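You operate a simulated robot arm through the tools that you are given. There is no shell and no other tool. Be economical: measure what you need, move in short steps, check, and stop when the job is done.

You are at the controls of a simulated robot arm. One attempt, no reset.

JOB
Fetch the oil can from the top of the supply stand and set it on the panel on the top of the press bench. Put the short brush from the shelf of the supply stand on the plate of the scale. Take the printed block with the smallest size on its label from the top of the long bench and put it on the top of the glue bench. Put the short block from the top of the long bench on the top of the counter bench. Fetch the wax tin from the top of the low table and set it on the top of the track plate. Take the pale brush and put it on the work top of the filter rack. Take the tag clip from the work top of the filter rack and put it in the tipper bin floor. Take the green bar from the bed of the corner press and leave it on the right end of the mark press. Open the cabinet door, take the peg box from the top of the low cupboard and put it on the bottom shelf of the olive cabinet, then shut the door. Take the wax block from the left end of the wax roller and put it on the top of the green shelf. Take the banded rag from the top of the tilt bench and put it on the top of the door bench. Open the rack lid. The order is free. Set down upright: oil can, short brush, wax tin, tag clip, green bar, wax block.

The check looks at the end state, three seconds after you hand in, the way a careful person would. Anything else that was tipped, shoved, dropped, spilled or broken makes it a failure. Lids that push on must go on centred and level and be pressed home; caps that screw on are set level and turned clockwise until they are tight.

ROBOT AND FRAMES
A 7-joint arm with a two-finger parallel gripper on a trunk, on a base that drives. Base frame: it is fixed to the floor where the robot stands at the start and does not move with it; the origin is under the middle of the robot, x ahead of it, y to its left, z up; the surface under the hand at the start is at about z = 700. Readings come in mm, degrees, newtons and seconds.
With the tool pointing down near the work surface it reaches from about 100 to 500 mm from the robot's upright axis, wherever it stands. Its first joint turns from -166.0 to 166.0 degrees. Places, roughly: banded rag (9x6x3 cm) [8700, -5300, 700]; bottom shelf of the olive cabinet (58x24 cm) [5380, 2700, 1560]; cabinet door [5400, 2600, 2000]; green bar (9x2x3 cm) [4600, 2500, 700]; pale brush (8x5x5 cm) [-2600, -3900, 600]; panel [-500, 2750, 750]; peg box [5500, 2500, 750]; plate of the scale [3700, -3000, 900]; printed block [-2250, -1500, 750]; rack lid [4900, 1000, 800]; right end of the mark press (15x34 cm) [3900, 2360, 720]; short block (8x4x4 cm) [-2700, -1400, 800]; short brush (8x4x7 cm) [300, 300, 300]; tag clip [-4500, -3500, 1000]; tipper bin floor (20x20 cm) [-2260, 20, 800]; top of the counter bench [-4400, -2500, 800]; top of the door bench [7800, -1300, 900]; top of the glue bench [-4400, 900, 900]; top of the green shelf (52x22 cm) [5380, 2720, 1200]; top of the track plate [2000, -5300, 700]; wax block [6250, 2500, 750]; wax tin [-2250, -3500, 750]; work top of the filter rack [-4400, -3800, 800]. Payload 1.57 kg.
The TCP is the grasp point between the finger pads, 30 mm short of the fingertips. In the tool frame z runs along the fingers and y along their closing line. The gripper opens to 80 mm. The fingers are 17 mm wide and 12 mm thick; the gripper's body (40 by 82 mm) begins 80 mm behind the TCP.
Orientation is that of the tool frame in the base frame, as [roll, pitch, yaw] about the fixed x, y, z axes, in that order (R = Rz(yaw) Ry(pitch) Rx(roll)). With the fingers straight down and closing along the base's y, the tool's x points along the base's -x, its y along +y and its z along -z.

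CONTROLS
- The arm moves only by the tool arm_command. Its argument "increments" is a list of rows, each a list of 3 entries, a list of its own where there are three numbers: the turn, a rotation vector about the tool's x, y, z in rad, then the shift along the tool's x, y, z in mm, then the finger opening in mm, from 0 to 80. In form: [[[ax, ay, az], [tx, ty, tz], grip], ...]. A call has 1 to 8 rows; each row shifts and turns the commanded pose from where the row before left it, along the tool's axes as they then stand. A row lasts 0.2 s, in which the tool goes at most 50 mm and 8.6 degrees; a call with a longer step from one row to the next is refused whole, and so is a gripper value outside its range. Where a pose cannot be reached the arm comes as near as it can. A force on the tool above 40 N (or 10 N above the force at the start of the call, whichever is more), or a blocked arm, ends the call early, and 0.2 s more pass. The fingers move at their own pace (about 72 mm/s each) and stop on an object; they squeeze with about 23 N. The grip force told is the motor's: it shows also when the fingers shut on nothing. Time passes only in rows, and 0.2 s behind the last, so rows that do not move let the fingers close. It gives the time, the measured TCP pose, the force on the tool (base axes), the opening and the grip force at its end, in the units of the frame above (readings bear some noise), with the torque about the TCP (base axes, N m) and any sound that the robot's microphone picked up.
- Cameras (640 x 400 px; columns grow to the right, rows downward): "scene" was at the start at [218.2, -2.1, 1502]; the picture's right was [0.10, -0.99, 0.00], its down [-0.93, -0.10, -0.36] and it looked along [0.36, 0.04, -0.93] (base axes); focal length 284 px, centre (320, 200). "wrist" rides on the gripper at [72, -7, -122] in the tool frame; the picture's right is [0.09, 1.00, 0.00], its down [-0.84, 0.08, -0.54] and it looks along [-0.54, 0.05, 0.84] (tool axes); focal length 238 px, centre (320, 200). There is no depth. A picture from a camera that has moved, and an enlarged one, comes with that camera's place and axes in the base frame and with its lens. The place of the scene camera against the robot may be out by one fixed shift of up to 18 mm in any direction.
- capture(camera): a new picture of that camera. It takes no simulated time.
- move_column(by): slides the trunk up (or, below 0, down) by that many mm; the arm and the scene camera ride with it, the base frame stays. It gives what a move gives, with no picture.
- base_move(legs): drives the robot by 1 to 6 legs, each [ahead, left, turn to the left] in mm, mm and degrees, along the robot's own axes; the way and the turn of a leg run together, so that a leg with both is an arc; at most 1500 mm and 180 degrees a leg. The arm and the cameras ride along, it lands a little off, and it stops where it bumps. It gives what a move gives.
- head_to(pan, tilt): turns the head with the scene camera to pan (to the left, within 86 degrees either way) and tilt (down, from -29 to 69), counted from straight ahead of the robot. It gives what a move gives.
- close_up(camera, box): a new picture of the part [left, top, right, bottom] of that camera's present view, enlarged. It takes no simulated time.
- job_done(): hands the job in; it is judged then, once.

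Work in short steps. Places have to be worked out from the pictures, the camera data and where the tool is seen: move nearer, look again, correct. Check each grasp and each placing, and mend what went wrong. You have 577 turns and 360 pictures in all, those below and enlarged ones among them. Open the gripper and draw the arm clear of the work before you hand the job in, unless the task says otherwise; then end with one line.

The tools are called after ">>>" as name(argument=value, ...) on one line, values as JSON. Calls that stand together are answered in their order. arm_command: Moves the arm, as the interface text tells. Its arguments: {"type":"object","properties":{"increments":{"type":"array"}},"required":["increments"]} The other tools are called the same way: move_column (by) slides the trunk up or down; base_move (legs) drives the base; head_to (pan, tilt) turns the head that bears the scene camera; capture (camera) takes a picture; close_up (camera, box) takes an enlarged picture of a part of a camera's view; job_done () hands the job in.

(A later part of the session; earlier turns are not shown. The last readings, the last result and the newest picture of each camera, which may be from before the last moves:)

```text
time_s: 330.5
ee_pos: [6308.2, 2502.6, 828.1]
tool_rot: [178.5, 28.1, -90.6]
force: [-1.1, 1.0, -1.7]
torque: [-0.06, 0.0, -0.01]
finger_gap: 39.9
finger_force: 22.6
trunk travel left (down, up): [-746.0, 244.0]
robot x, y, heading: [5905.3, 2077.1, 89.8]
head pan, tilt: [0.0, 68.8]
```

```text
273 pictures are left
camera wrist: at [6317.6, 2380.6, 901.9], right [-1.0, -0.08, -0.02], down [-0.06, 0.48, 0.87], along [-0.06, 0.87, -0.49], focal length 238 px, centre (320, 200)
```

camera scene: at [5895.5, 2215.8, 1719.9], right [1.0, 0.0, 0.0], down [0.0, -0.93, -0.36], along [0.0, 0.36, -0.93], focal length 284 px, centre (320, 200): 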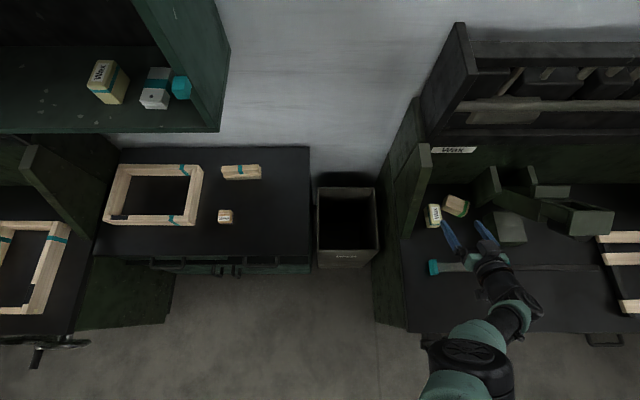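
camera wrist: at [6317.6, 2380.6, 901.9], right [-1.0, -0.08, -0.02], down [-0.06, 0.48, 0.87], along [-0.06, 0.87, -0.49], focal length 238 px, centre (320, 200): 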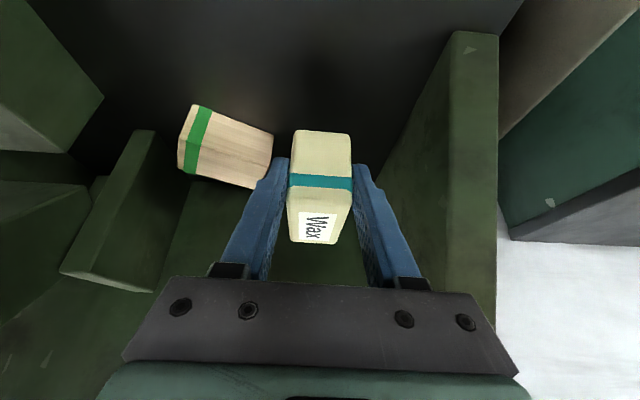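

The wax block is held. I'll raise the trunk fully and bring the hand back to the front before moving to the green shelf.

>>> move_column(by=240)

>>> arm_command(increments=[[[0, 0, 0], [-5, 40, -20], 25], [[0, 0, 0], [-5, 40, -20], 25], [[0, 0, 0], [-5, 40, -20], 25], [[0, 0, 0], [-5, 40, -20], 25], [[0, 0, 0], [-5, 40, -20], 25], [[0, 0, 0], [-5, 40, -20], 25], [[0, 0, 0], [-5, 40, -20], 25], [[0, 0, 0], [-5, 40, -20], 25]])

>>> head_to(pan=30, tilt=25)

>>> capture(camera="scene")

```text
time_s: 333.0
ee_pos: [6308.5, 2502.9, 1068.8]
tool_rot: [178.5, 28.2, -90.5]
force: [0.0, -1.3, -2.0]
torque: [-0.05, 0.02, 0.0]
finger_gap: 39.9
finger_force: 23.0
trunk travel left (down, up): [-986.0, 4.0]
robot x, y, heading: [5901.5, 2079.8, 89.9]
head pan, tilt: [0.0, 68.8]
```

```text
time_s: 334.8
ee_pos: [5988.1, 2462.1, 1236.8]
tool_rot: [178.5, 28.2, -90.6]
force: [-0.6, 0.1, -1.7]
torque: [-0.05, -0.02, -0.01]
finger_gap: 39.6
finger_force: 22.9
trunk travel left (down, up): [-986.0, 4.0]
robot x, y, heading: [5902.0, 2079.7, 89.9]
head pan, tilt: [0.0, 68.8]
```

```text
time_s: 335.9
ee_pos: [5990.0, 2464.5, 1234.8]
tool_rot: [178.5, 28.1, -90.6]
force: [0.2, 0.2, -2.0]
torque: [-0.06, -0.01, -0.02]
finger_gap: 39.6
finger_force: 23.1
trunk travel left (down, up): [-986.0, 4.0]
robot x, y, heading: [5905.8, 2081.1, 89.8]
head pan, tilt: [30.0, 25.0]
```

```text
272 pictures are left
camera scene: at [5849.5, 2321.8, 1784.3], right [0.87, 0.5, 0.0], down [0.21, -0.37, -0.91], along [-0.45, 0.79, -0.42], focal length 284 px, centre (320, 200)
```

scene: 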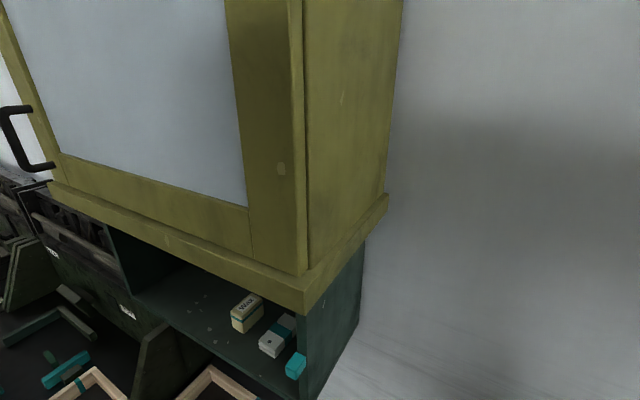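

The shelf floor is near z=1200, the cabinet overhang is at y≈2551, z≈1500. I'll position the base at x≈5400 in front of it.

>>> base_move(legs=[[-50, 0, 0], [0, 500, 0]])

>>> arm_command(increments=[[[0, 0, 0], [0, 44, -5], 25], [[0, 0, 0], [0, 44, -5], 25], [[0, 0, 0], [0, 44, -5], 25], [[0, 0, 0], [0, 44, -5], 25], [[0, 0, 0], [0, 0, 0], 25]])

>>> capture(camera="wrist")

>>> head_to(pan=0, tilt=45)

>>> capture(camera="scene")

```text
time_s: 339.4
ee_pos: [5489.9, 2414.4, 1235.3]
tool_rot: [178.5, 28.1, -90.9]
force: [-0.4, 0.7, -1.9]
torque: [0.02, 0.0, -0.04]
finger_gap: 39.6
finger_force: 23.0
trunk travel left (down, up): [-986.0, 4.0]
robot x, y, heading: [5404.3, 2029.6, 89.5]
head pan, tilt: [30.0, 25.0]
```

```text
time_s: 340.6
ee_pos: [5315.5, 2404.8, 1260.0]
tool_rot: [178.5, 28.0, -90.9]
force: [0.0, 0.5, -1.4]
torque: [-0.06, 0.0, 0.03]
finger_gap: 39.8
finger_force: 22.8
trunk travel left (down, up): [-986.0, 4.0]
robot x, y, heading: [5399.6, 2033.8, 89.6]
head pan, tilt: [30.0, 25.0]
```

```text
271 pictures are left
camera wrist: at [5323.6, 2283.4, 1333.5], right [-1.0, -0.08, -0.02], down [-0.06, 0.48, 0.87], along [-0.06, 0.87, -0.49], focal length 238 px, centre (320, 200)
```

wrist: 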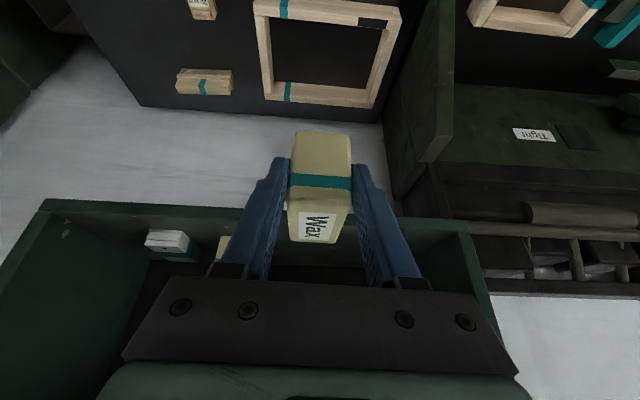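

```text
time_s: 341.5
ee_pos: [5316.1, 2404.6, 1260.7]
tool_rot: [178.6, 28.1, -90.8]
force: [0.3, -0.2, -1.9]
torque: [-0.05, 0.02, 0.0]
finger_gap: 39.9
finger_force: 23.7
trunk travel left (down, up): [-986.0, 4.0]
robot x, y, heading: [5397.8, 2029.3, 89.6]
head pan, tilt: [0.0, 45.0]
```

```text
270 pictures are left
camera scene: at [5395.1, 2276.0, 1753.9], right [1.0, -0.01, 0.0], down [0.0, -0.71, -0.71], along [0.0, 0.71, -0.71], focal length 284 px, centre (320, 200)
```

scene: 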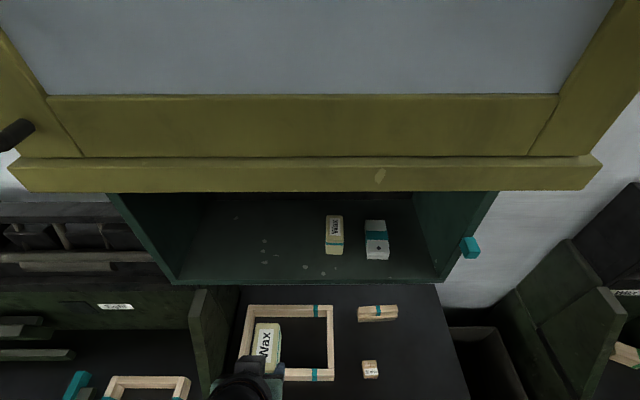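

The shelf area at x≈5315 is free. I'll move in: base 50 mm, then the arm straight forward.

>>> base_move(legs=[[50, 0, 0]])

>>> arm_command(increments=[[[0, 0, 0], [-36, 0, 19.2], 25], [[0, 0, 0], [-36, 0, 19.2], 25], [[0, 0, 0], [-36, 0, 19.2], 25], [[0, 0, 0], [0, 0, 0], 25]])

>>> capture(camera="wrist")

>>> capture(camera="scene")

```text
time_s: 342.4
ee_pos: [5314.1, 2450.5, 1261.6]
tool_rot: [178.5, 28.3, -90.9]
force: [0.4, -0.5, -1.6]
torque: [-0.04, -0.01, -0.03]
finger_gap: 39.5
finger_force: 23.1
trunk travel left (down, up): [-986.0, 4.0]
robot x, y, heading: [5400.7, 2086.7, 89.5]
head pan, tilt: [0.0, 45.0]
```

```text
time_s: 343.4
ee_pos: [5313.8, 2578.4, 1260.8]
tool_rot: [178.6, 28.1, -90.9]
force: [-0.4, -0.6, -1.5]
torque: [-0.07, -0.01, 0.02]
finger_gap: 39.8
finger_force: 23.3
trunk travel left (down, up): [-986.0, 4.0]
robot x, y, heading: [5401.4, 2083.1, 89.6]
head pan, tilt: [0.0, 45.0]
```

```text
269 pictures are left
camera wrist: at [5323.3, 2455.0, 1334.4], right [-1.0, -0.08, -0.02], down [-0.06, 0.48, 0.87], along [-0.06, 0.87, -0.49], focal length 238 px, centre (320, 200)
```

wrist: 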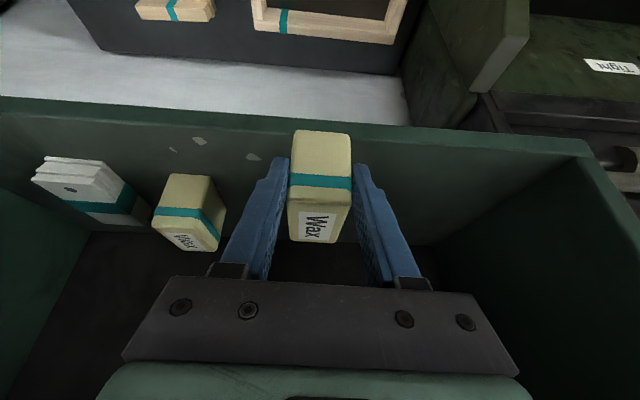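

```text
268 pictures are left
camera scene: at [5395.6, 2323.2, 1754.1], right [1.0, -0.01, 0.0], down [-0.01, -0.71, -0.71], along [0.01, 0.71, -0.71], focal length 284 px, centre (320, 200)
```

scene: 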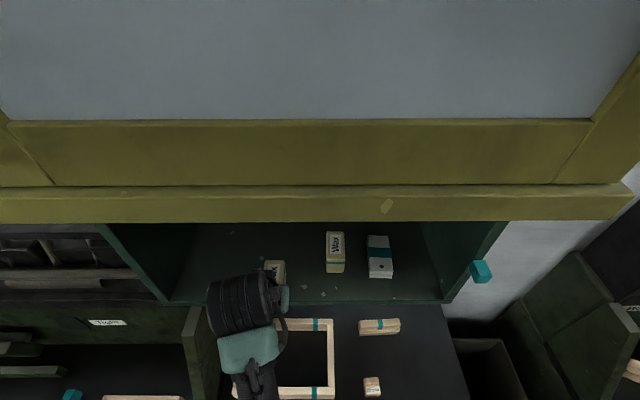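

The shelf's front edge is at y≈2585. I'll move in 34 mm more and lower to contact.

>>> arm_command(increments=[[[0, 0, 0], [-30, 0, 16], 25], [[0, 0, 0], [0, 0, 0], 25]])

>>> move_column(by=-12)

>>> capture(camera="wrist")

```text
time_s: 344.0
ee_pos: [5316.2, 2611.9, 1261.5]
tool_rot: [178.5, 28.1, -90.8]
force: [-0.1, 0.4, -1.5]
torque: [-0.01, -0.02, 0.02]
finger_gap: 39.6
finger_force: 22.7
trunk travel left (down, up): [-986.0, 4.0]
robot x, y, heading: [5399.8, 2083.1, 89.6]
head pan, tilt: [0.0, 45.0]
```

```text
time_s: 344.6
ee_pos: [5315.1, 2611.0, 1251.1]
tool_rot: [178.4, 28.2, -91.0]
force: [0.4, -1.0, 3.3]
torque: [0.18, -0.08, -0.03]
finger_gap: 40.1
finger_force: 23.6
trunk travel left (down, up): [-974.0, 16.0]
robot x, y, heading: [5398.4, 2081.5, 89.5]
head pan, tilt: [0.0, 45.0]
```

```text
267 pictures are left
camera wrist: at [5323.9, 2489.9, 1322.9], right [-1.0, -0.08, -0.02], down [-0.06, 0.48, 0.87], along [-0.06, 0.87, -0.48], focal length 238 px, centre (320, 200)
```

wrist: 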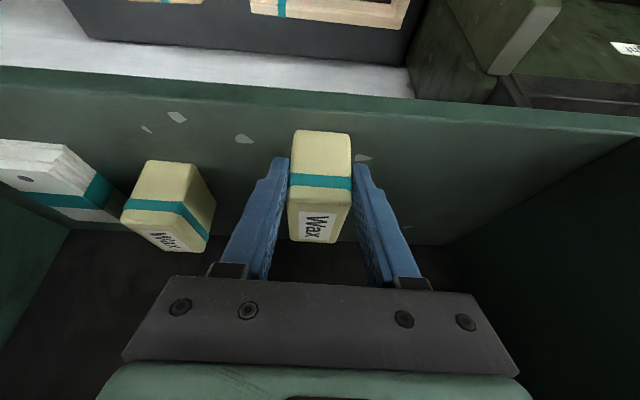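

First contact. I'll lower 3 more mm, then release.

>>> move_column(by=-3)

>>> arm_command(increments=[[[0, 0, 0], [0, 0, 0], 44], [[0, 0, 0], [0, 0, 0], 54], [[0, 0, 0], [0, 0, 0], 60], [[0, 0, 0], [0, 0, 0], 60]])

>>> capture(camera="wrist")

```text
time_s: 345.1
ee_pos: [5315.3, 2610.9, 1250.3]
tool_rot: [178.4, 28.6, -90.9]
force: [-0.7, -1.5, 17.8]
torque: [-0.15, -0.36, -0.03]
finger_gap: 39.8
finger_force: 22.6
trunk travel left (down, up): [-971.0, 19.0]
robot x, y, heading: [5403.0, 2081.6, 89.7]
head pan, tilt: [0.0, 45.0]
```

```text
time_s: 346.1
ee_pos: [5314.8, 2612.5, 1245.7]
tool_rot: [178.5, 28.0, -90.8]
force: [-0.3, -0.5, 0.5]
torque: [-0.01, 0.01, 0.0]
finger_gap: 59.8
finger_force: 0.1
trunk travel left (down, up): [-971.0, 19.0]
robot x, y, heading: [5401.8, 2082.4, 89.6]
head pan, tilt: [0.0, 45.0]
```

```text
266 pictures are left
camera wrist: at [5323.9, 2490.0, 1319.4], right [-1.0, -0.08, -0.02], down [-0.06, 0.48, 0.87], along [-0.06, 0.87, -0.49], focal length 238 px, centre (320, 200)
```

wrist: 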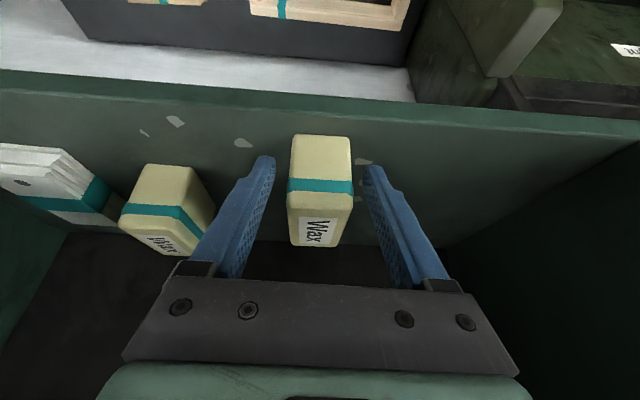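

Released and flat. I'll withdraw straight back toward the robot.

>>> arm_command(increments=[[[0, 0, 0], [32, 0, -21], 60], [[0, 0, 0], [36, 0, -20], 60], [[0, 0, 0], [36, 0, -20], 60], [[0, 0, 0], [36, 0, -20], 60], [[0, 0, 0], [36, 0, -20], 60]])

>>> capture(camera="wrist")

>>> close_up(camera="scene", box=[220, 220, 460, 400])

```text
time_s: 347.3
ee_pos: [5313.1, 2408.8, 1250.6]
tool_rot: [178.5, 28.3, -90.9]
force: [-0.2, -0.7, 0.4]
torque: [0.0, 0.02, 0.01]
finger_gap: 59.8
finger_force: 0.0
trunk travel left (down, up): [-971.0, 19.0]
robot x, y, heading: [5405.7, 2081.8, 89.6]
head pan, tilt: [0.0, 45.0]
```

```text
265 pictures are left
camera wrist: at [5320.6, 2286.1, 1323.7], right [-1.0, -0.08, -0.02], down [-0.06, 0.48, 0.87], along [-0.06, 0.87, -0.48], focal length 238 px, centre (320, 200)
```

wrist: 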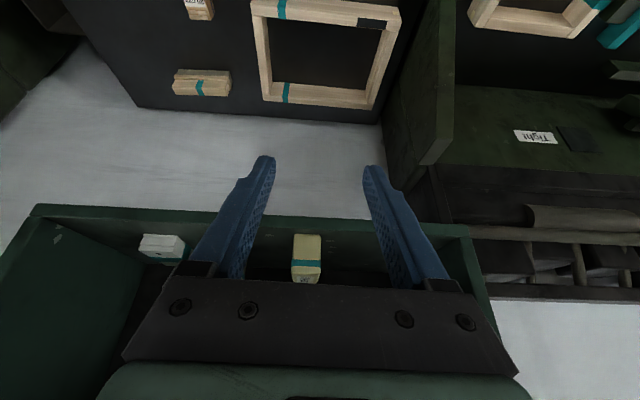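

```text
2.22 times, centred on (340, 310) of scene
camera zoom: at [5395.9, 2323.1, 1739.1], right [1.0, -0.01, 0.0], down [-0.01, -0.71, -0.71], along [0.01, 0.71, -0.71], focal length 632 px, centre (276, -44)
```

zoom: 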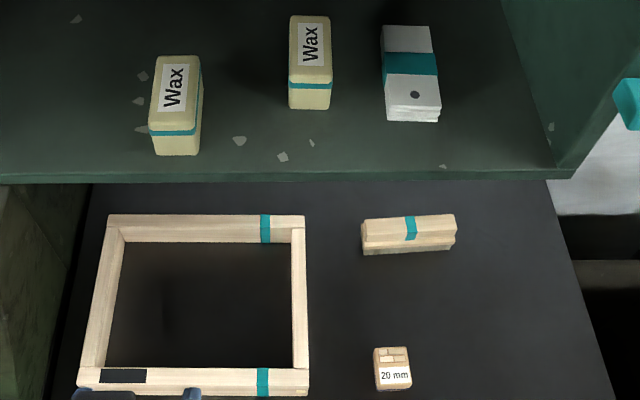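

The wax block is placed. Next is the cabinet: I'll look up at the door and handle.

>>> base_move(legs=[[-500, 0, 0]])

>>> head_to(pan=0, tilt=-5)

>>> capture(camera="scene")

```text
time_s: 350.4
ee_pos: [5307.4, 1891.8, 1249.4]
tool_rot: [178.5, 28.1, -90.5]
force: [-0.9, -0.4, -0.2]
torque: [-0.03, 0.01, 0.02]
finger_gap: 60.2
finger_force: 0.2
trunk travel left (down, up): [-971.0, 19.0]
robot x, y, heading: [5397.2, 1561.0, 89.9]
head pan, tilt: [0.0, 45.0]
```

```text
time_s: 351.6
ee_pos: [5307.4, 1889.5, 1250.8]
tool_rot: [178.6, 28.0, -90.6]
force: [0.5, 1.0, 0.0]
torque: [0.02, -0.01, 0.03]
finger_gap: 60.2
finger_force: 0.0
trunk travel left (down, up): [-971.0, 19.0]
robot x, y, heading: [5400.5, 1563.4, 90.0]
head pan, tilt: [0.0, -5.0]
```

```text
263 pictures are left
camera scene: at [5392.0, 1812.2, 1817.5], right [1.0, 0.0, 0.0], down [0.0, 0.09, -1.0], along [0.0, 1.0, 0.09], focal length 284 px, centre (320, 200)
```

scene: 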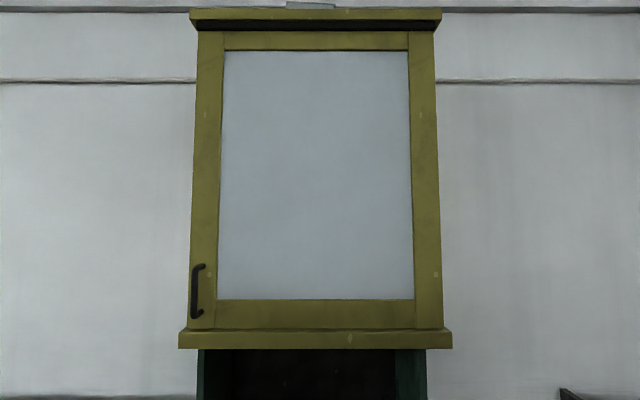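

The handle is a vertical bar at about (5095, 2485, z 1586–1715), with the hinge on the right. I'll tilt the tool horizontal and raise it, testing reach here.

>>> move_column(by=19)

>>> arm_command(increments=[[[0, -0.147, 0], [-20, 20, -20], 60], [[0, -0.147, 0], [-30, 20, -15], 60], [[0, -0.147, 0], [-35, 20, -10], 60], [[0, -0.147, 0], [-35, 20, -10], 60], [[0, -0.147, 0], [-35, 20, 0], 60], [[0, -0.147, 0], [-35, 20, 0], 60], [[0, 0, 0], [-35, 20, 0], 60], [[0, 0, 0], [-35, 20, 0], 60]])

```text
time_s: 352.2
ee_pos: [5307.3, 1890.3, 1268.4]
tool_rot: [178.5, 28.1, -90.5]
force: [0.0, 0.2, 0.1]
torque: [0.03, -0.03, -0.04]
finger_gap: 59.8
finger_force: 0.2
trunk travel left (down, up): [-990.0, 0.0]
robot x, y, heading: [5398.7, 1563.3, 90.1]
head pan, tilt: [0.0, -5.0]
```

```text
time_s: 354.0
ee_pos: [5150.6, 1992.1, 1527.3]
tool_rot: [173.4, 78.6, -96.4]
force: [0.3, -0.1, 0.4]
torque: [0.04, -0.01, 0.0]
finger_gap: 60.2
finger_force: 0.0
out of reach, approached as far as the arm can: row 1
trunk travel left (down, up): [-990.0, 0.0]
robot x, y, heading: [5399.9, 1562.4, 90.0]
head pan, tilt: [0.0, -5.0]
```

>>> arm_command(increments=[[[0, 0, 0], [-41, 0, -8], 60], [[0, 0, 0], [-41, 0, -8], 60], [[0, 0, 0], [-41, 0, -8], 60], [[0, 0, 0], [0, 0, 0], 60]])

>>> capture(camera="wrist")

```text
time_s: 355.0
ee_pos: [5156.9, 1994.8, 1653.4]
tool_rot: [173.3, 78.4, -96.3]
force: [-0.4, 0.0, -0.3]
torque: [-0.01, 0.0, 0.0]
finger_gap: 59.9
finger_force: 0.0
trunk travel left (down, up): [-990.0, 0.0]
robot x, y, heading: [5398.3, 1562.3, 89.9]
head pan, tilt: [0.0, -5.0]
```

```text
262 pictures are left
camera wrist: at [5163.1, 1859.7, 1605.0], right [-1.0, -0.02, -0.07], down [-0.05, -0.37, 0.93], along [-0.05, 0.93, 0.36], focal length 238 px, centre (320, 200)
```

wrist: 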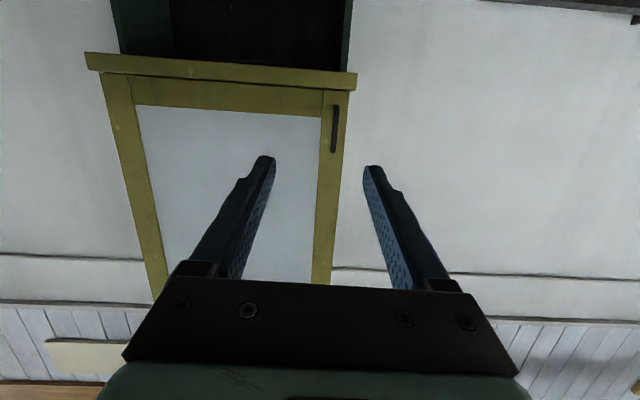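

Reach is good. The handle is at x≈5104, z≈1650. I'll drive forward 380 and left 45, then look again.

>>> base_move(legs=[[380, 40, 0]])

>>> capture(camera="wrist")

```text
time_s: 357.4
ee_pos: [5116.5, 2371.9, 1651.4]
tool_rot: [173.1, 78.6, -96.5]
force: [1.5, -0.3, 0.3]
torque: [0.03, -0.03, 0.0]
finger_gap: 60.0
finger_force: 0.1
trunk travel left (down, up): [-990.0, 0.0]
robot x, y, heading: [5363.5, 1943.7, 90.3]
head pan, tilt: [0.0, -5.0]
```

```text
261 pictures are left
camera wrist: at [5122.6, 2236.8, 1605.0], right [-1.0, -0.02, -0.07], down [-0.05, -0.37, 0.93], along [-0.05, 0.93, 0.37], focal length 238 px, centre (320, 200)
```

wrist: 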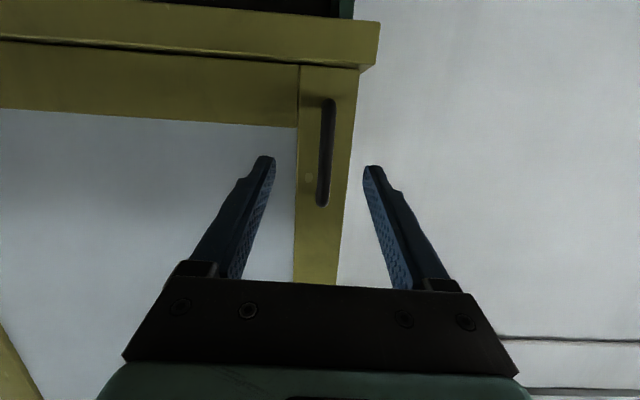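

The bar is at (5107,2520,1655). I'll shift 9 mm left, drive 135 mm in and check before closing.

>>> arm_command(increments=[[[0, 0, 0], [0, 9, 0], 60], [[0, 0, 0], [0, 0, 0], 60]])

>>> base_move(legs=[[135, 0, 0]])

>>> capture(camera="wrist")

```text
time_s: 358.0
ee_pos: [5106.7, 2372.9, 1653.0]
tool_rot: [173.2, 78.6, -96.3]
force: [0.1, 0.5, -0.1]
torque: [0.0, 0.03, 0.0]
finger_gap: 60.1
finger_force: 0.1
trunk travel left (down, up): [-990.0, 0.0]
robot x, y, heading: [5355.8, 1938.3, 90.0]
head pan, tilt: [0.0, -5.0]
```

```text
time_s: 359.3
ee_pos: [5108.5, 2506.7, 1652.7]
tool_rot: [173.2, 78.5, -96.6]
force: [0.1, 0.6, -0.5]
torque: [0.0, -0.06, 0.0]
finger_gap: 60.0
finger_force: 0.0
trunk travel left (down, up): [-990.0, 0.0]
robot x, y, heading: [5358.8, 2077.2, 89.7]
head pan, tilt: [0.0, -5.0]
```

```text
260 pictures are left
camera wrist: at [5114.9, 2371.5, 1605.0], right [-1.0, -0.02, -0.07], down [-0.05, -0.37, 0.93], along [-0.04, 0.93, 0.36], focal length 238 px, centre (320, 200)
```

wrist: 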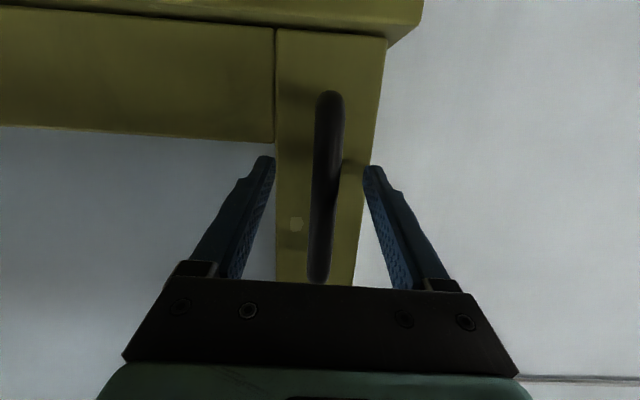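

The bar is between the fingers. I'll advance 9 mm and close on it.

>>> base_move(legs=[[9, 0, 0]])

>>> arm_command(increments=[[[0, 0, 0], [0, 0, 0], 30], [[0, 0, 0], [0, 0, 0], 10], [[0, 0, 0], [0, 0, 0], 5], [[0, 0, 0], [0, 0, 0], 5], [[0, 0, 0], [0, 0, 0], 5]])

>>> capture(camera="wrist")

```text
time_s: 360.1
ee_pos: [5108.5, 2512.0, 1653.7]
tool_rot: [173.1, 78.6, -96.7]
force: [0.0, -10.9, -2.7]
torque: [-0.06, 0.12, -0.35]
finger_gap: 60.2
finger_force: 0.2
trunk travel left (down, up): [-990.0, 0.0]
robot x, y, heading: [5358.4, 2083.9, 90.0]
head pan, tilt: [0.0, -5.0]
```

```text
time_s: 361.2
ee_pos: [5105.0, 2512.0, 1653.3]
tool_rot: [173.7, 78.7, -95.8]
force: [-6.1, -5.2, 8.7]
torque: [0.0, -0.61, 0.01]
finger_gap: 16.1
finger_force: 31.3
trunk travel left (down, up): [-990.0, 0.0]
robot x, y, heading: [5358.9, 2084.0, 90.2]
head pan, tilt: [0.0, -5.0]
```

```text
259 pictures are left
camera wrist: at [5113.0, 2377.6, 1605.5], right [-1.0, -0.02, -0.07], down [-0.06, -0.37, 0.93], along [-0.05, 0.93, 0.37], focal length 238 px, centre (320, 200)
```

wrist: 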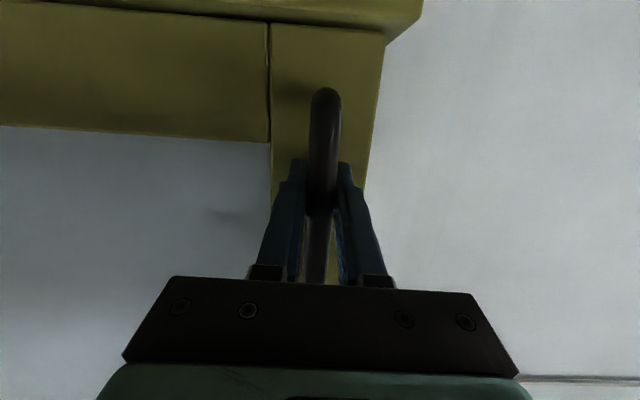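

The handle is gripped. I'll orbit the base about the door's hinge (x≈5695, y≈2550) in 5° legs so the door swings with the hand.

>>> base_move(legs=[[-29, -41, 5], [-29, -41, 5]])

>>> capture(camera="scene")

```text
time_s: 362.7
ee_pos: [5118.4, 2416.4, 1653.0]
tool_rot: [173.1, 78.7, -86.3]
force: [-7.1, 0.0, 11.3]
torque: [0.56, -0.42, 0.11]
finger_gap: 16.1
finger_force: 31.3
trunk travel left (down, up): [-990.0, 0.0]
robot x, y, heading: [5442.9, 2034.4, 100.3]
head pan, tilt: [0.0, -5.0]
```

```text
258 pictures are left
camera scene: at [5390.0, 2281.4, 1835.8], right [0.98, 0.18, 0.0], down [-0.01, 0.08, -1.0], along [-0.18, 0.98, 0.08], focal length 284 px, centre (320, 200)
```

scene: 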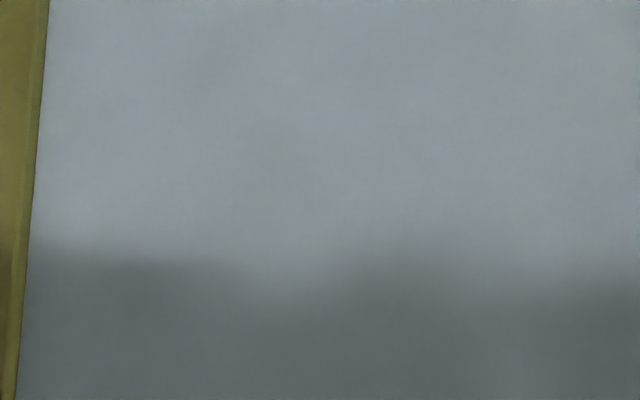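

The door follows nicely at 10°. I'll continue to about 50°.

>>> base_move(legs=[[-29, -41, 5], [-29, -41, 5], [-29, -41, 5], [-29, -41, 5]])

>>> base_move(legs=[[-29, -41, 5], [-29, -41, 5], [-29, -41, 5], [-29, -41, 5]])

```text
time_s: 365.2
ee_pos: [5194.0, 2228.0, 1652.9]
tool_rot: [174.0, 78.9, -65.3]
force: [-20.0, -11.4, 3.0]
torque: [0.91, -0.08, -0.06]
finger_gap: 16.0
finger_force: 32.0
trunk travel left (down, up): [-990.0, 0.0]
robot x, y, heading: [5638.0, 1980.6, 119.6]
head pan, tilt: [0.0, -5.0]
```

```text
time_s: 367.7
ee_pos: [5329.9, 2074.3, 1652.0]
tool_rot: [174.7, 79.1, -44.0]
force: [-17.7, -21.2, -3.4]
torque: [1.0, 0.29, -0.12]
finger_gap: 15.9
finger_force: 31.0
trunk travel left (down, up): [-990.0, 0.0]
robot x, y, heading: [5829.5, 1999.4, 139.7]
head pan, tilt: [0.0, -5.0]
```

The door is about 50° open. I'll release the handle and back straight off.

>>> arm_command(increments=[[[0, 0, 0], [0, 0, 0], 30], [[0, 0, 0], [0, 0, 0], 60], [[0, 0, 0], [0, 0, 0], 60]])

>>> base_move(legs=[[-250, 0, 0]])

>>> capture(camera="wrist")

```text
time_s: 368.5
ee_pos: [5340.8, 2078.7, 1657.1]
tool_rot: [172.1, 79.4, -46.3]
force: [0.0, 0.0, 0.7]
torque: [0.02, 0.01, 0.01]
finger_gap: 59.9
finger_force: 0.0
trunk travel left (down, up): [-990.0, 0.0]
robot x, y, heading: [5835.5, 1996.3, 140.0]
head pan, tilt: [0.0, -5.0]
```

```text
time_s: 370.4
ee_pos: [5534.9, 1914.8, 1655.6]
tool_rot: [172.6, 79.1, -46.1]
force: [0.2, 0.4, 0.4]
torque: [0.01, -0.01, -0.03]
finger_gap: 60.0
finger_force: 0.2
trunk travel left (down, up): [-990.0, 0.0]
robot x, y, heading: [6028.5, 1827.8, 139.5]
head pan, tilt: [0.0, -5.0]
```

```text
257 pictures are left
camera wrist: at [5642.4, 1834.4, 1606.5], right [-0.61, -0.79, -0.07], down [0.26, -0.28, 0.92], along [-0.75, 0.55, 0.38], focal length 238 px, centre (320, 200)
```

wrist: 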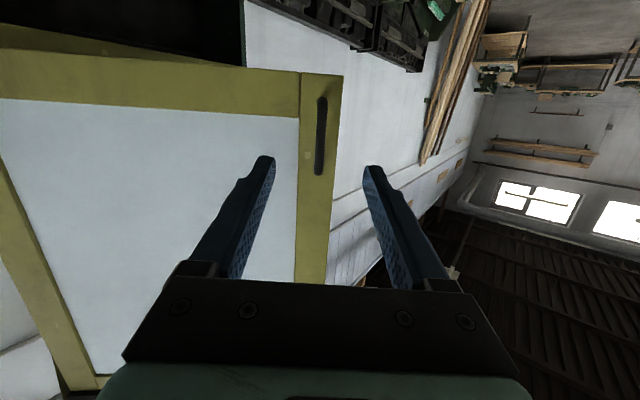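

The door stays put. I'll look toward the area on the left/south to plan going around.

>>> head_to(pan=55, tilt=30)

>>> capture(camera="scene")

```text
time_s: 371.6
ee_pos: [5537.5, 1914.5, 1656.1]
tool_rot: [172.6, 79.3, -46.2]
force: [0.0, 0.4, -0.1]
torque: [-0.01, -0.01, 0.02]
finger_gap: 59.9
finger_force: 0.1
trunk travel left (down, up): [-990.0, 0.0]
robot x, y, heading: [6029.4, 1831.7, 139.4]
head pan, tilt: [55.0, 30.0]
```

```text
256 pictures are left
camera scene: at [5805.6, 1909.7, 1780.1], right [-0.25, 0.97, 0.0], down [0.48, 0.12, -0.87], along [-0.84, -0.22, -0.5], focal length 284 px, centre (320, 200)
```

scene: 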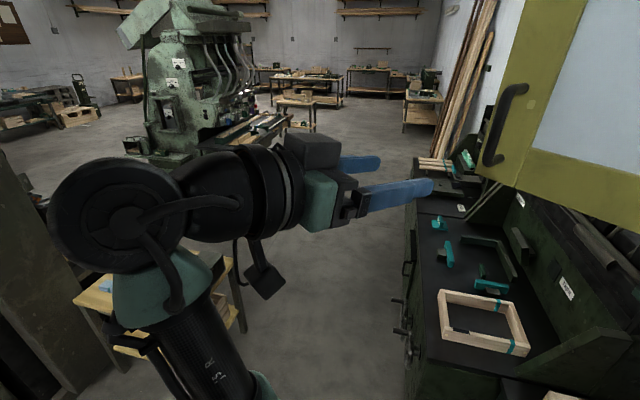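

I'll go around to the door's inner side: drive south-west, then turn to heading 30°.

>>> base_move(legs=[[0, 450, 0], [642, 459, 0], [0, 0, -109.4]])

>>> head_to(pan=15, tilt=10)

>>> capture(camera="scene")

```text
time_s: 382.8
ee_pos: [5170.4, 1991.6, 1655.8]
tool_rot: [172.6, 79.4, -153.9]
force: [0.0, -0.2, -0.4]
torque: [0.03, -0.01, -0.02]
finger_gap: 60.0
finger_force: 0.0
trunk travel left (down, up): [-990.0, 0.0]
robot x, y, heading: [4940.6, 1547.1, 31.7]
head pan, tilt: [55.0, 30.0]
```

```text
time_s: 383.8
ee_pos: [5172.3, 1990.4, 1654.9]
tool_rot: [172.6, 79.3, -153.9]
force: [0.0, 0.5, -0.9]
torque: [-0.02, 0.01, 0.01]
finger_gap: 60.0
finger_force: 0.1
trunk travel left (down, up): [-990.0, 0.0]
robot x, y, heading: [4940.8, 1546.0, 31.9]
head pan, tilt: [15.0, 10.0]
```

```text
255 pictures are left
camera scene: at [5141.3, 1697.3, 1812.4], right [0.73, -0.68, 0.0], down [-0.12, -0.13, -0.98], along [0.67, 0.72, -0.17], focal length 284 px, centre (320, 200)
```

scene: 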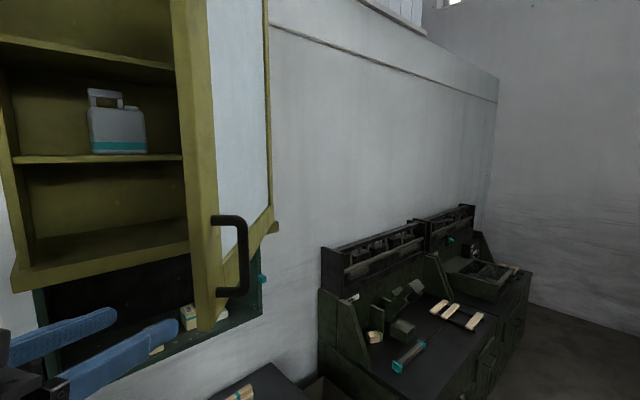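

The bottom shelf looks empty. I'll close the fingers and move the hand to the inner side of the door edge.

>>> arm_command(increments=[[[0, 0, 0], [0, 0, 0], 20], [[0, 0, 0], [0, 0, 0], 0], [[0, 0, 0], [0, 0, 0], 0]])

>>> base_move(legs=[[106, 170, 0]])

>>> capture(camera="scene")

>>> capture(camera="wrist")

```text
time_s: 384.6
ee_pos: [5171.2, 1992.5, 1654.9]
tool_rot: [172.6, 79.3, -153.9]
force: [-0.7, 0.1, 1.2]
torque: [-0.02, 0.01, 0.01]
finger_gap: 0.0
finger_force: 21.6
trunk travel left (down, up): [-990.0, 0.0]
robot x, y, heading: [4940.2, 1549.9, 31.8]
head pan, tilt: [15.0, 10.0]
```

```text
time_s: 386.2
ee_pos: [5170.3, 2191.9, 1656.5]
tool_rot: [172.1, 79.2, -154.4]
force: [0.2, 0.0, -0.3]
torque: [-0.03, 0.01, 0.0]
finger_gap: 0.2
finger_force: 21.3
trunk travel left (down, up): [-990.0, 0.0]
robot x, y, heading: [4940.1, 1751.5, 31.8]
head pan, tilt: [15.0, 10.0]
```

```text
254 pictures are left
camera scene: at [5140.6, 1897.2, 1812.6], right [0.73, -0.68, 0.0], down [-0.12, -0.13, -0.98], along [0.67, 0.72, -0.17], focal length 284 px, centre (320, 200)
```

scene: 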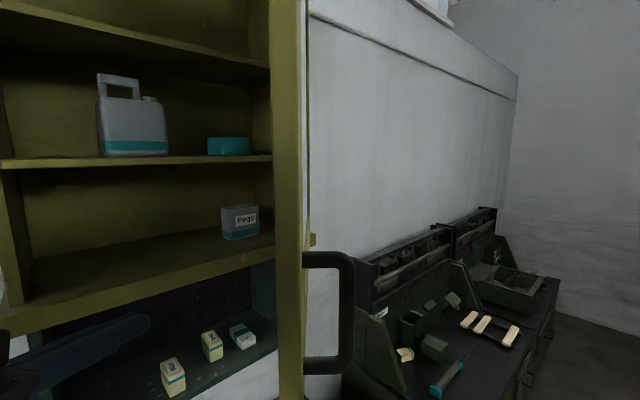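

```text
253 pictures are left
camera wrist: at [5062.4, 2113.4, 1607.3], right [-0.56, 0.82, -0.07], down [-0.35, -0.16, 0.92], along [0.75, 0.54, 0.38], focal length 238 px, centre (320, 200)
```

wrist: 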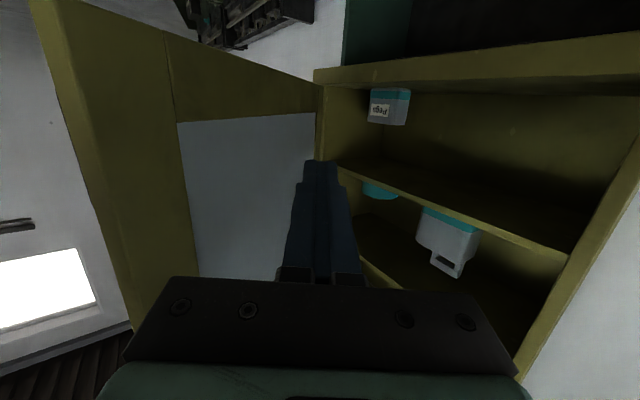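

The hand is inside the door's swing. I'll orbit the base about the hinge so the closed fingers push the door further open.

>>> base_move(legs=[[48, -185, 10], [48, -185, 10], [48, -185, 10]])

>>> capture(camera="wrist")

```text
time_s: 390.1
ee_pos: [5403.3, 1984.6, 1654.6]
tool_rot: [173.1, 79.3, -123.2]
force: [0.2, 0.7, 0.3]
torque: [0.0, 0.01, -0.01]
finger_gap: 0.0
finger_force: 21.4
trunk travel left (down, up): [-990.0, 0.0]
robot x, y, heading: [5430.7, 1484.6, 62.1]
head pan, tilt: [15.0, 10.0]
```

```text
252 pictures are left
camera wrist: at [5349.2, 1861.4, 1606.6], right [-0.9, 0.43, -0.07], down [-0.22, -0.31, 0.92], along [0.38, 0.85, 0.38], focal length 238 px, centre (320, 200)
```

wrist: 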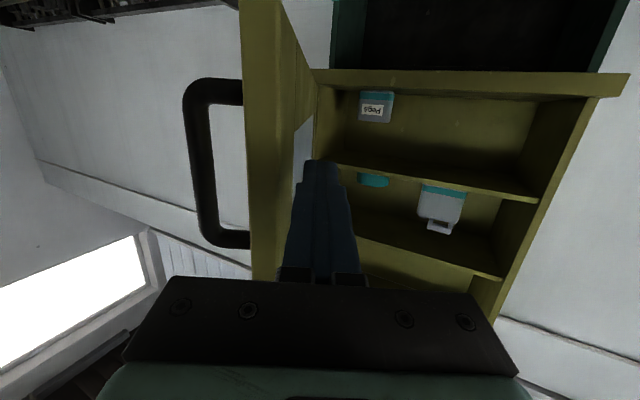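

The contact would be right at the door's edge. I'll push the hand deeper along the door first, then continue the orbit.

>>> base_move(legs=[[150, 40, 0], [39, -160, 10], [39, -160, 10]])

>>> capture(camera="wrist")

```text
time_s: 393.5
ee_pos: [5591.1, 2069.5, 1655.5]
tool_rot: [173.4, 79.3, -102.7]
force: [-0.5, 0.7, 0.5]
torque: [0.0, 0.02, -0.03]
finger_gap: 0.0
finger_force: 21.1
trunk travel left (down, up): [-990.0, 0.0]
robot x, y, heading: [5792.2, 1608.8, 82.6]
head pan, tilt: [15.0, 10.0]
```

```text
251 pictures are left
camera wrist: at [5581.4, 1935.8, 1606.3], right [-0.99, 0.09, -0.07], down [-0.1, -0.37, 0.92], along [0.06, 0.92, 0.38], focal length 238 px, centre (320, 200)
```

wrist: 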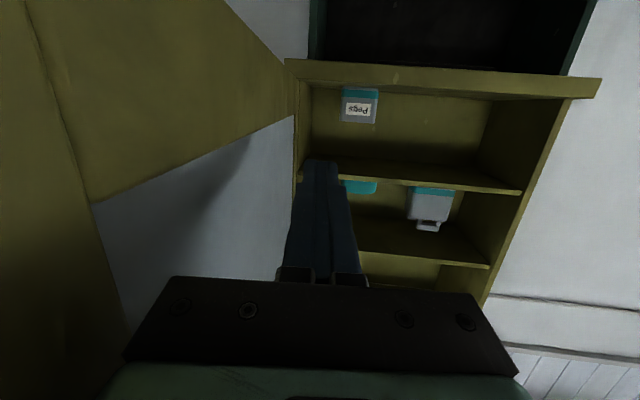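

The door is now open about 95°. I'll move away, come back to the bay in front and lower the arm for the peg box.

>>> base_move(legs=[[-150, 0, 0], [150, 330, 7.4]])

>>> arm_command(increments=[[[0, 0.1, 0], [44, 0, 0], 60], [[0, 0.1, 0], [44, 0, 4], 60], [[0, 0.1, 0], [43, 0, 8], 60], [[0, 0.1, 0], [42, 0, 14], 60], [[0, 0.1, 0], [40, 0, 20], 60], [[0, 0, 0], [36, 0, 28], 60], [[0, 0, 0], [36, 0, 28], 60], [[0, 0, 0], [36, 0, 28], 60]])

>>> move_column(by=-330)

>>> head_to(pan=0, tilt=40)

>>> capture(camera="scene")

```text
time_s: 396.8
ee_pos: [5196.9, 2058.7, 1656.8]
tool_rot: [172.5, 79.3, -95.7]
force: [0.6, 0.6, -0.1]
torque: [-0.03, -0.04, 0.0]
finger_gap: 0.0
finger_force: 21.5
trunk travel left (down, up): [-990.0, 0.0]
robot x, y, heading: [5451.6, 1630.6, 90.2]
head pan, tilt: [15.0, 10.0]
```

```text
time_s: 398.6
ee_pos: [5191.1, 2020.4, 1300.3]
tool_rot: [177.8, 50.6, -90.1]
force: [0.2, -0.6, -0.5]
torque: [-0.01, 0.0, -0.01]
finger_gap: 60.0
finger_force: 0.0
trunk travel left (down, up): [-990.0, 0.0]
robot x, y, heading: [5457.4, 1630.9, 90.3]
head pan, tilt: [15.0, 10.0]
```

```text
time_s: 401.8
ee_pos: [5189.6, 2019.8, 970.0]
tool_rot: [177.9, 50.8, -90.0]
force: [-0.1, 0.4, 0.2]
torque: [0.02, 0.02, 0.01]
finger_gap: 60.0
finger_force: 0.1
trunk travel left (down, up): [-660.0, 330.0]
robot x, y, heading: [5450.7, 1628.6, 90.1]
head pan, tilt: [15.0, 10.0]
```

```text
time_s: 402.8
ee_pos: [5191.1, 2019.7, 968.9]
tool_rot: [177.9, 50.7, -90.0]
force: [0.0, 0.4, 0.1]
torque: [-0.03, 0.02, 0.0]
finger_gap: 60.0
finger_force: 0.0
trunk travel left (down, up): [-660.0, 330.0]
robot x, y, heading: [5451.4, 1632.0, 90.2]
head pan, tilt: [0.0, 40.0]
```

```text
250 pictures are left
camera scene: at [5444.7, 1876.7, 1434.8], right [1.0, 0.0, 0.0], down [0.0, -0.64, -0.77], along [0.0, 0.77, -0.64], focal length 284 px, centre (320, 200)
```

scene: 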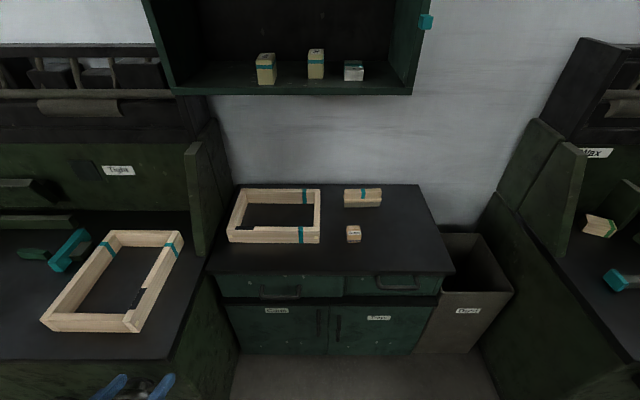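

>>> close_up(camera="scene", box=[300, 170, 420, 260])

```text
4.44 times, centred on (360, 215) of scene
camera zoom: at [5444.7, 1876.7, 1434.8], right [1.0, 0.0, 0.0], down [0.0, -0.64, -0.77], along [0.0, 0.77, -0.64], focal length 1264 px, centre (142, 133)
```

zoom: 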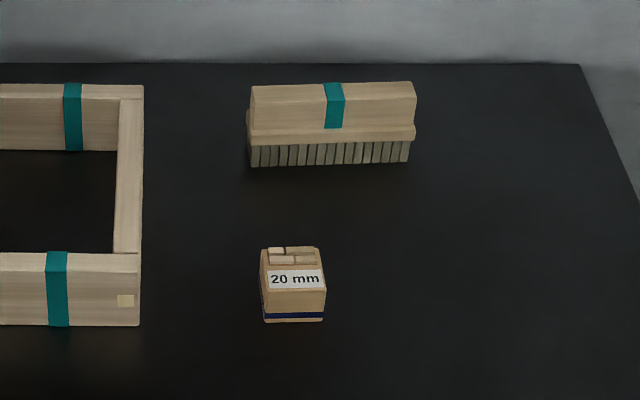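

The peg box is the "20 mm" box at about (5554,2515). I'll swing the hand right, then drive into the bay.

>>> arm_command(increments=[[[0, 0, 0], [0, -45, 0], 66], [[0, 0, 0], [0, -45, 0], 66], [[0, 0, 0], [0, -45, 0], 66], [[0, 0, 0], [0, -45, 0], 66], [[0, 0, 0], [0, -45, 0], 66], [[0, 0, 0], [0, -45, 0], 66], [[0, 0, 0], [0, -45, 0], 66], [[0, 0, 0], [0, -45, 0], 66]])

>>> base_move(legs=[[420, 0, 0]])

>>> capture(camera="wrist")

```text
time_s: 404.6
ee_pos: [5552.7, 2027.4, 960.6]
tool_rot: [177.9, 50.6, -89.9]
force: [0.3, -0.5, -0.1]
torque: [0.02, -0.01, 0.01]
finger_gap: 66.0
finger_force: 0.2
trunk travel left (down, up): [-660.0, 330.0]
robot x, y, heading: [5455.1, 1627.7, 90.5]
head pan, tilt: [0.0, 40.0]
```

```text
time_s: 405.6
ee_pos: [5552.0, 2042.9, 965.7]
tool_rot: [178.1, 51.5, -90.0]
force: [1.0, 0.4, 0.7]
torque: [0.02, -0.01, -0.02]
finger_gap: 65.9
finger_force: 0.1
trunk travel left (down, up): [-660.0, 330.0]
robot x, y, heading: [5449.5, 1652.8, 89.9]
head pan, tilt: [0.0, 40.0]
stopped in leg 1: the robot was blocked; the commanded pose is now the measured one
```

```text
248 pictures are left
camera wrist: at [5563.7, 1901.3, 984.8], right [-1.0, -0.08, -0.05], down [-0.06, 0.1, 0.99], along [-0.08, 0.99, -0.1], focal length 238 px, centre (320, 200)
```

wrist: 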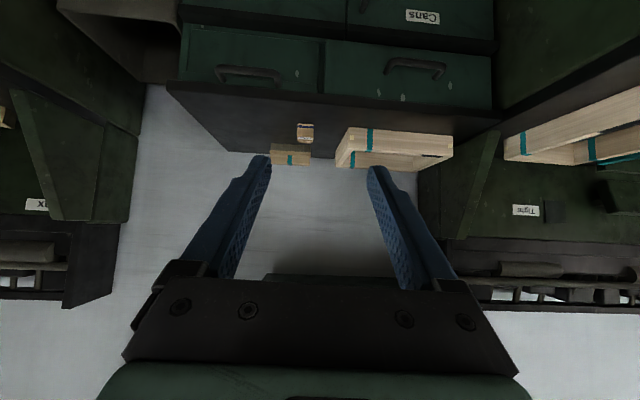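

The base was blocked early. I'll look up at the door's position.

>>> head_to(pan=0, tilt=-25)

>>> capture(camera="scene")

```text
time_s: 406.9
ee_pos: [5552.1, 2042.9, 967.1]
tool_rot: [178.0, 51.6, -89.9]
force: [-0.8, 0.3, 0.1]
torque: [0.03, 0.04, 0.01]
finger_gap: 65.9
finger_force: 0.0
trunk travel left (down, up): [-660.0, 330.0]
robot x, y, heading: [5455.4, 1653.4, 90.1]
head pan, tilt: [0.0, -25.0]
```

```text
247 pictures are left
camera scene: at [5444.2, 1869.9, 1537.4], right [1.0, 0.0, 0.0], down [0.0, 0.43, -0.9], along [0.0, 0.9, 0.43], focal length 284 px, centre (320, 200)
```

scene: 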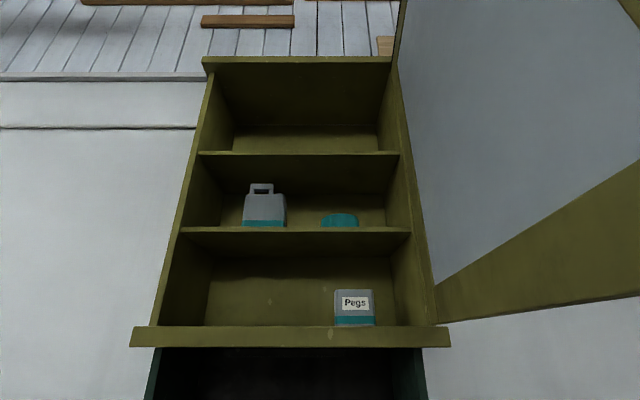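

The door is at ~95° and clear. I'll retry a small forward move.

>>> base_move(legs=[[-30, -30, 0], [100, 0, 0]])

```text
time_s: 408.3
ee_pos: [5581.4, 2046.2, 965.8]
tool_rot: [178.0, 51.5, -90.1]
force: [0.5, -0.9, -0.4]
torque: [0.01, 0.0, -0.02]
finger_gap: 66.0
finger_force: 0.0
trunk travel left (down, up): [-660.0, 330.0]
robot x, y, heading: [5482.8, 1659.4, 90.1]
head pan, tilt: [0.0, -25.0]
stopped in leg 2: the robot was blocked; the commanded pose is now the measured one
```

Blocked at the same place. I'll look to the right and down for the cause.

>>> head_to(pan=-50, tilt=35)

>>> capture(camera="scene")

>>> head_to(pan=30, tilt=60)

>>> capture(camera="scene")

```text
time_s: 409.6
ee_pos: [5581.4, 2047.1, 964.6]
tool_rot: [178.0, 51.4, -90.1]
force: [-0.4, 0.3, 0.0]
torque: [-0.02, 0.01, 0.0]
finger_gap: 65.8
finger_force: 0.0
trunk travel left (down, up): [-660.0, 330.0]
robot x, y, heading: [5480.4, 1658.5, 90.0]
head pan, tilt: [-50.0, 35.0]
```

```text
246 pictures are left
camera scene: at [5541.1, 1861.1, 1445.4], right [0.64, -0.77, -0.01], down [-0.44, -0.36, -0.82], along [0.63, 0.54, -0.57], focal length 284 px, centre (320, 200)
```

scene: 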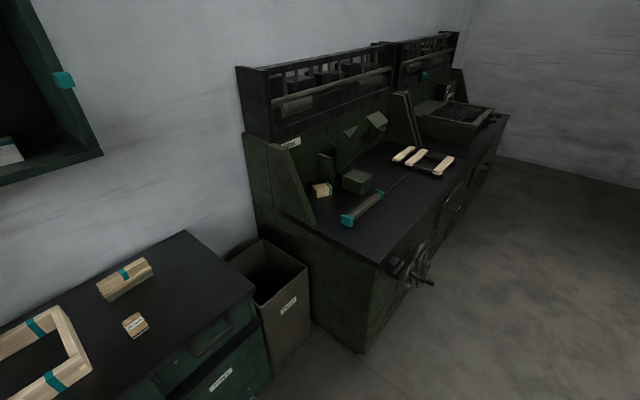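

```text
time_s: 411.1
ee_pos: [5581.8, 2047.9, 965.8]
tool_rot: [178.1, 51.6, -90.0]
force: [0.3, -0.7, 0.1]
torque: [0.03, -0.01, 0.0]
finger_gap: 65.9
finger_force: 0.0
trunk travel left (down, up): [-660.0, 330.0]
robot x, y, heading: [5481.4, 1655.0, 90.2]
head pan, tilt: [30.0, 60.0]
```

```text
245 pictures are left
camera scene: at [5440.3, 1862.7, 1411.1], right [0.87, 0.5, 0.01], down [0.43, -0.74, -0.51], along [-0.25, 0.45, -0.86], focal length 284 px, centre (320, 200)
```

scene: 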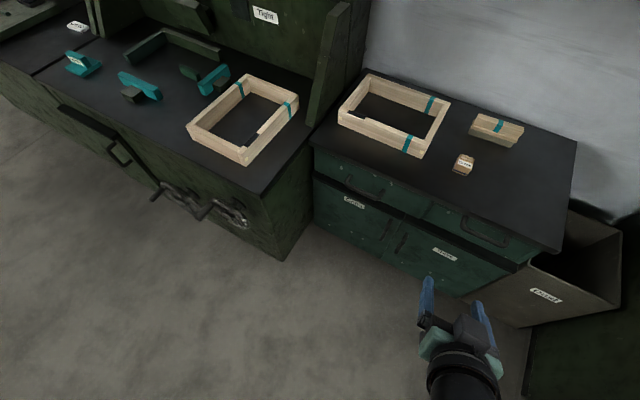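

Nothing on the floor. I'll check above to the right for the elbow against the door end.

>>> head_to(pan=-70, tilt=-20)

>>> capture(camera="scene")

```text
time_s: 412.9
ee_pos: [5582.7, 2047.5, 965.5]
tool_rot: [178.1, 51.5, -90.0]
force: [-0.3, -0.5, 0.0]
torque: [-0.01, -0.02, 0.02]
finger_gap: 66.0
finger_force: 0.1
trunk travel left (down, up): [-660.0, 330.0]
robot x, y, heading: [5482.3, 1661.8, 90.0]
head pan, tilt: [-70.0, -20.0]
```

```text
244 pictures are left
camera scene: at [5544.7, 1829.3, 1530.4], right [0.34, -0.94, -0.01], down [0.32, 0.13, -0.94], along [0.88, 0.32, 0.35], focal length 284 px, centre (320, 200)
```

scene: 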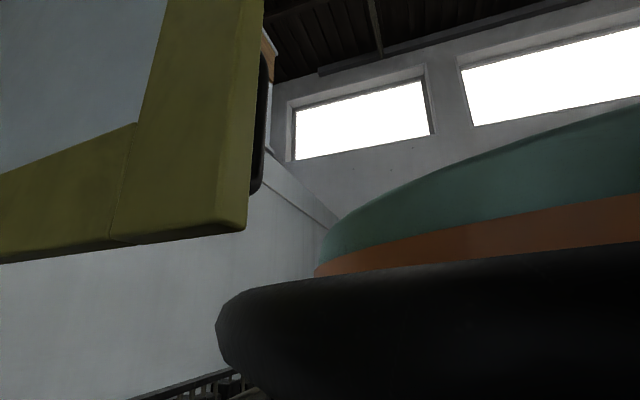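

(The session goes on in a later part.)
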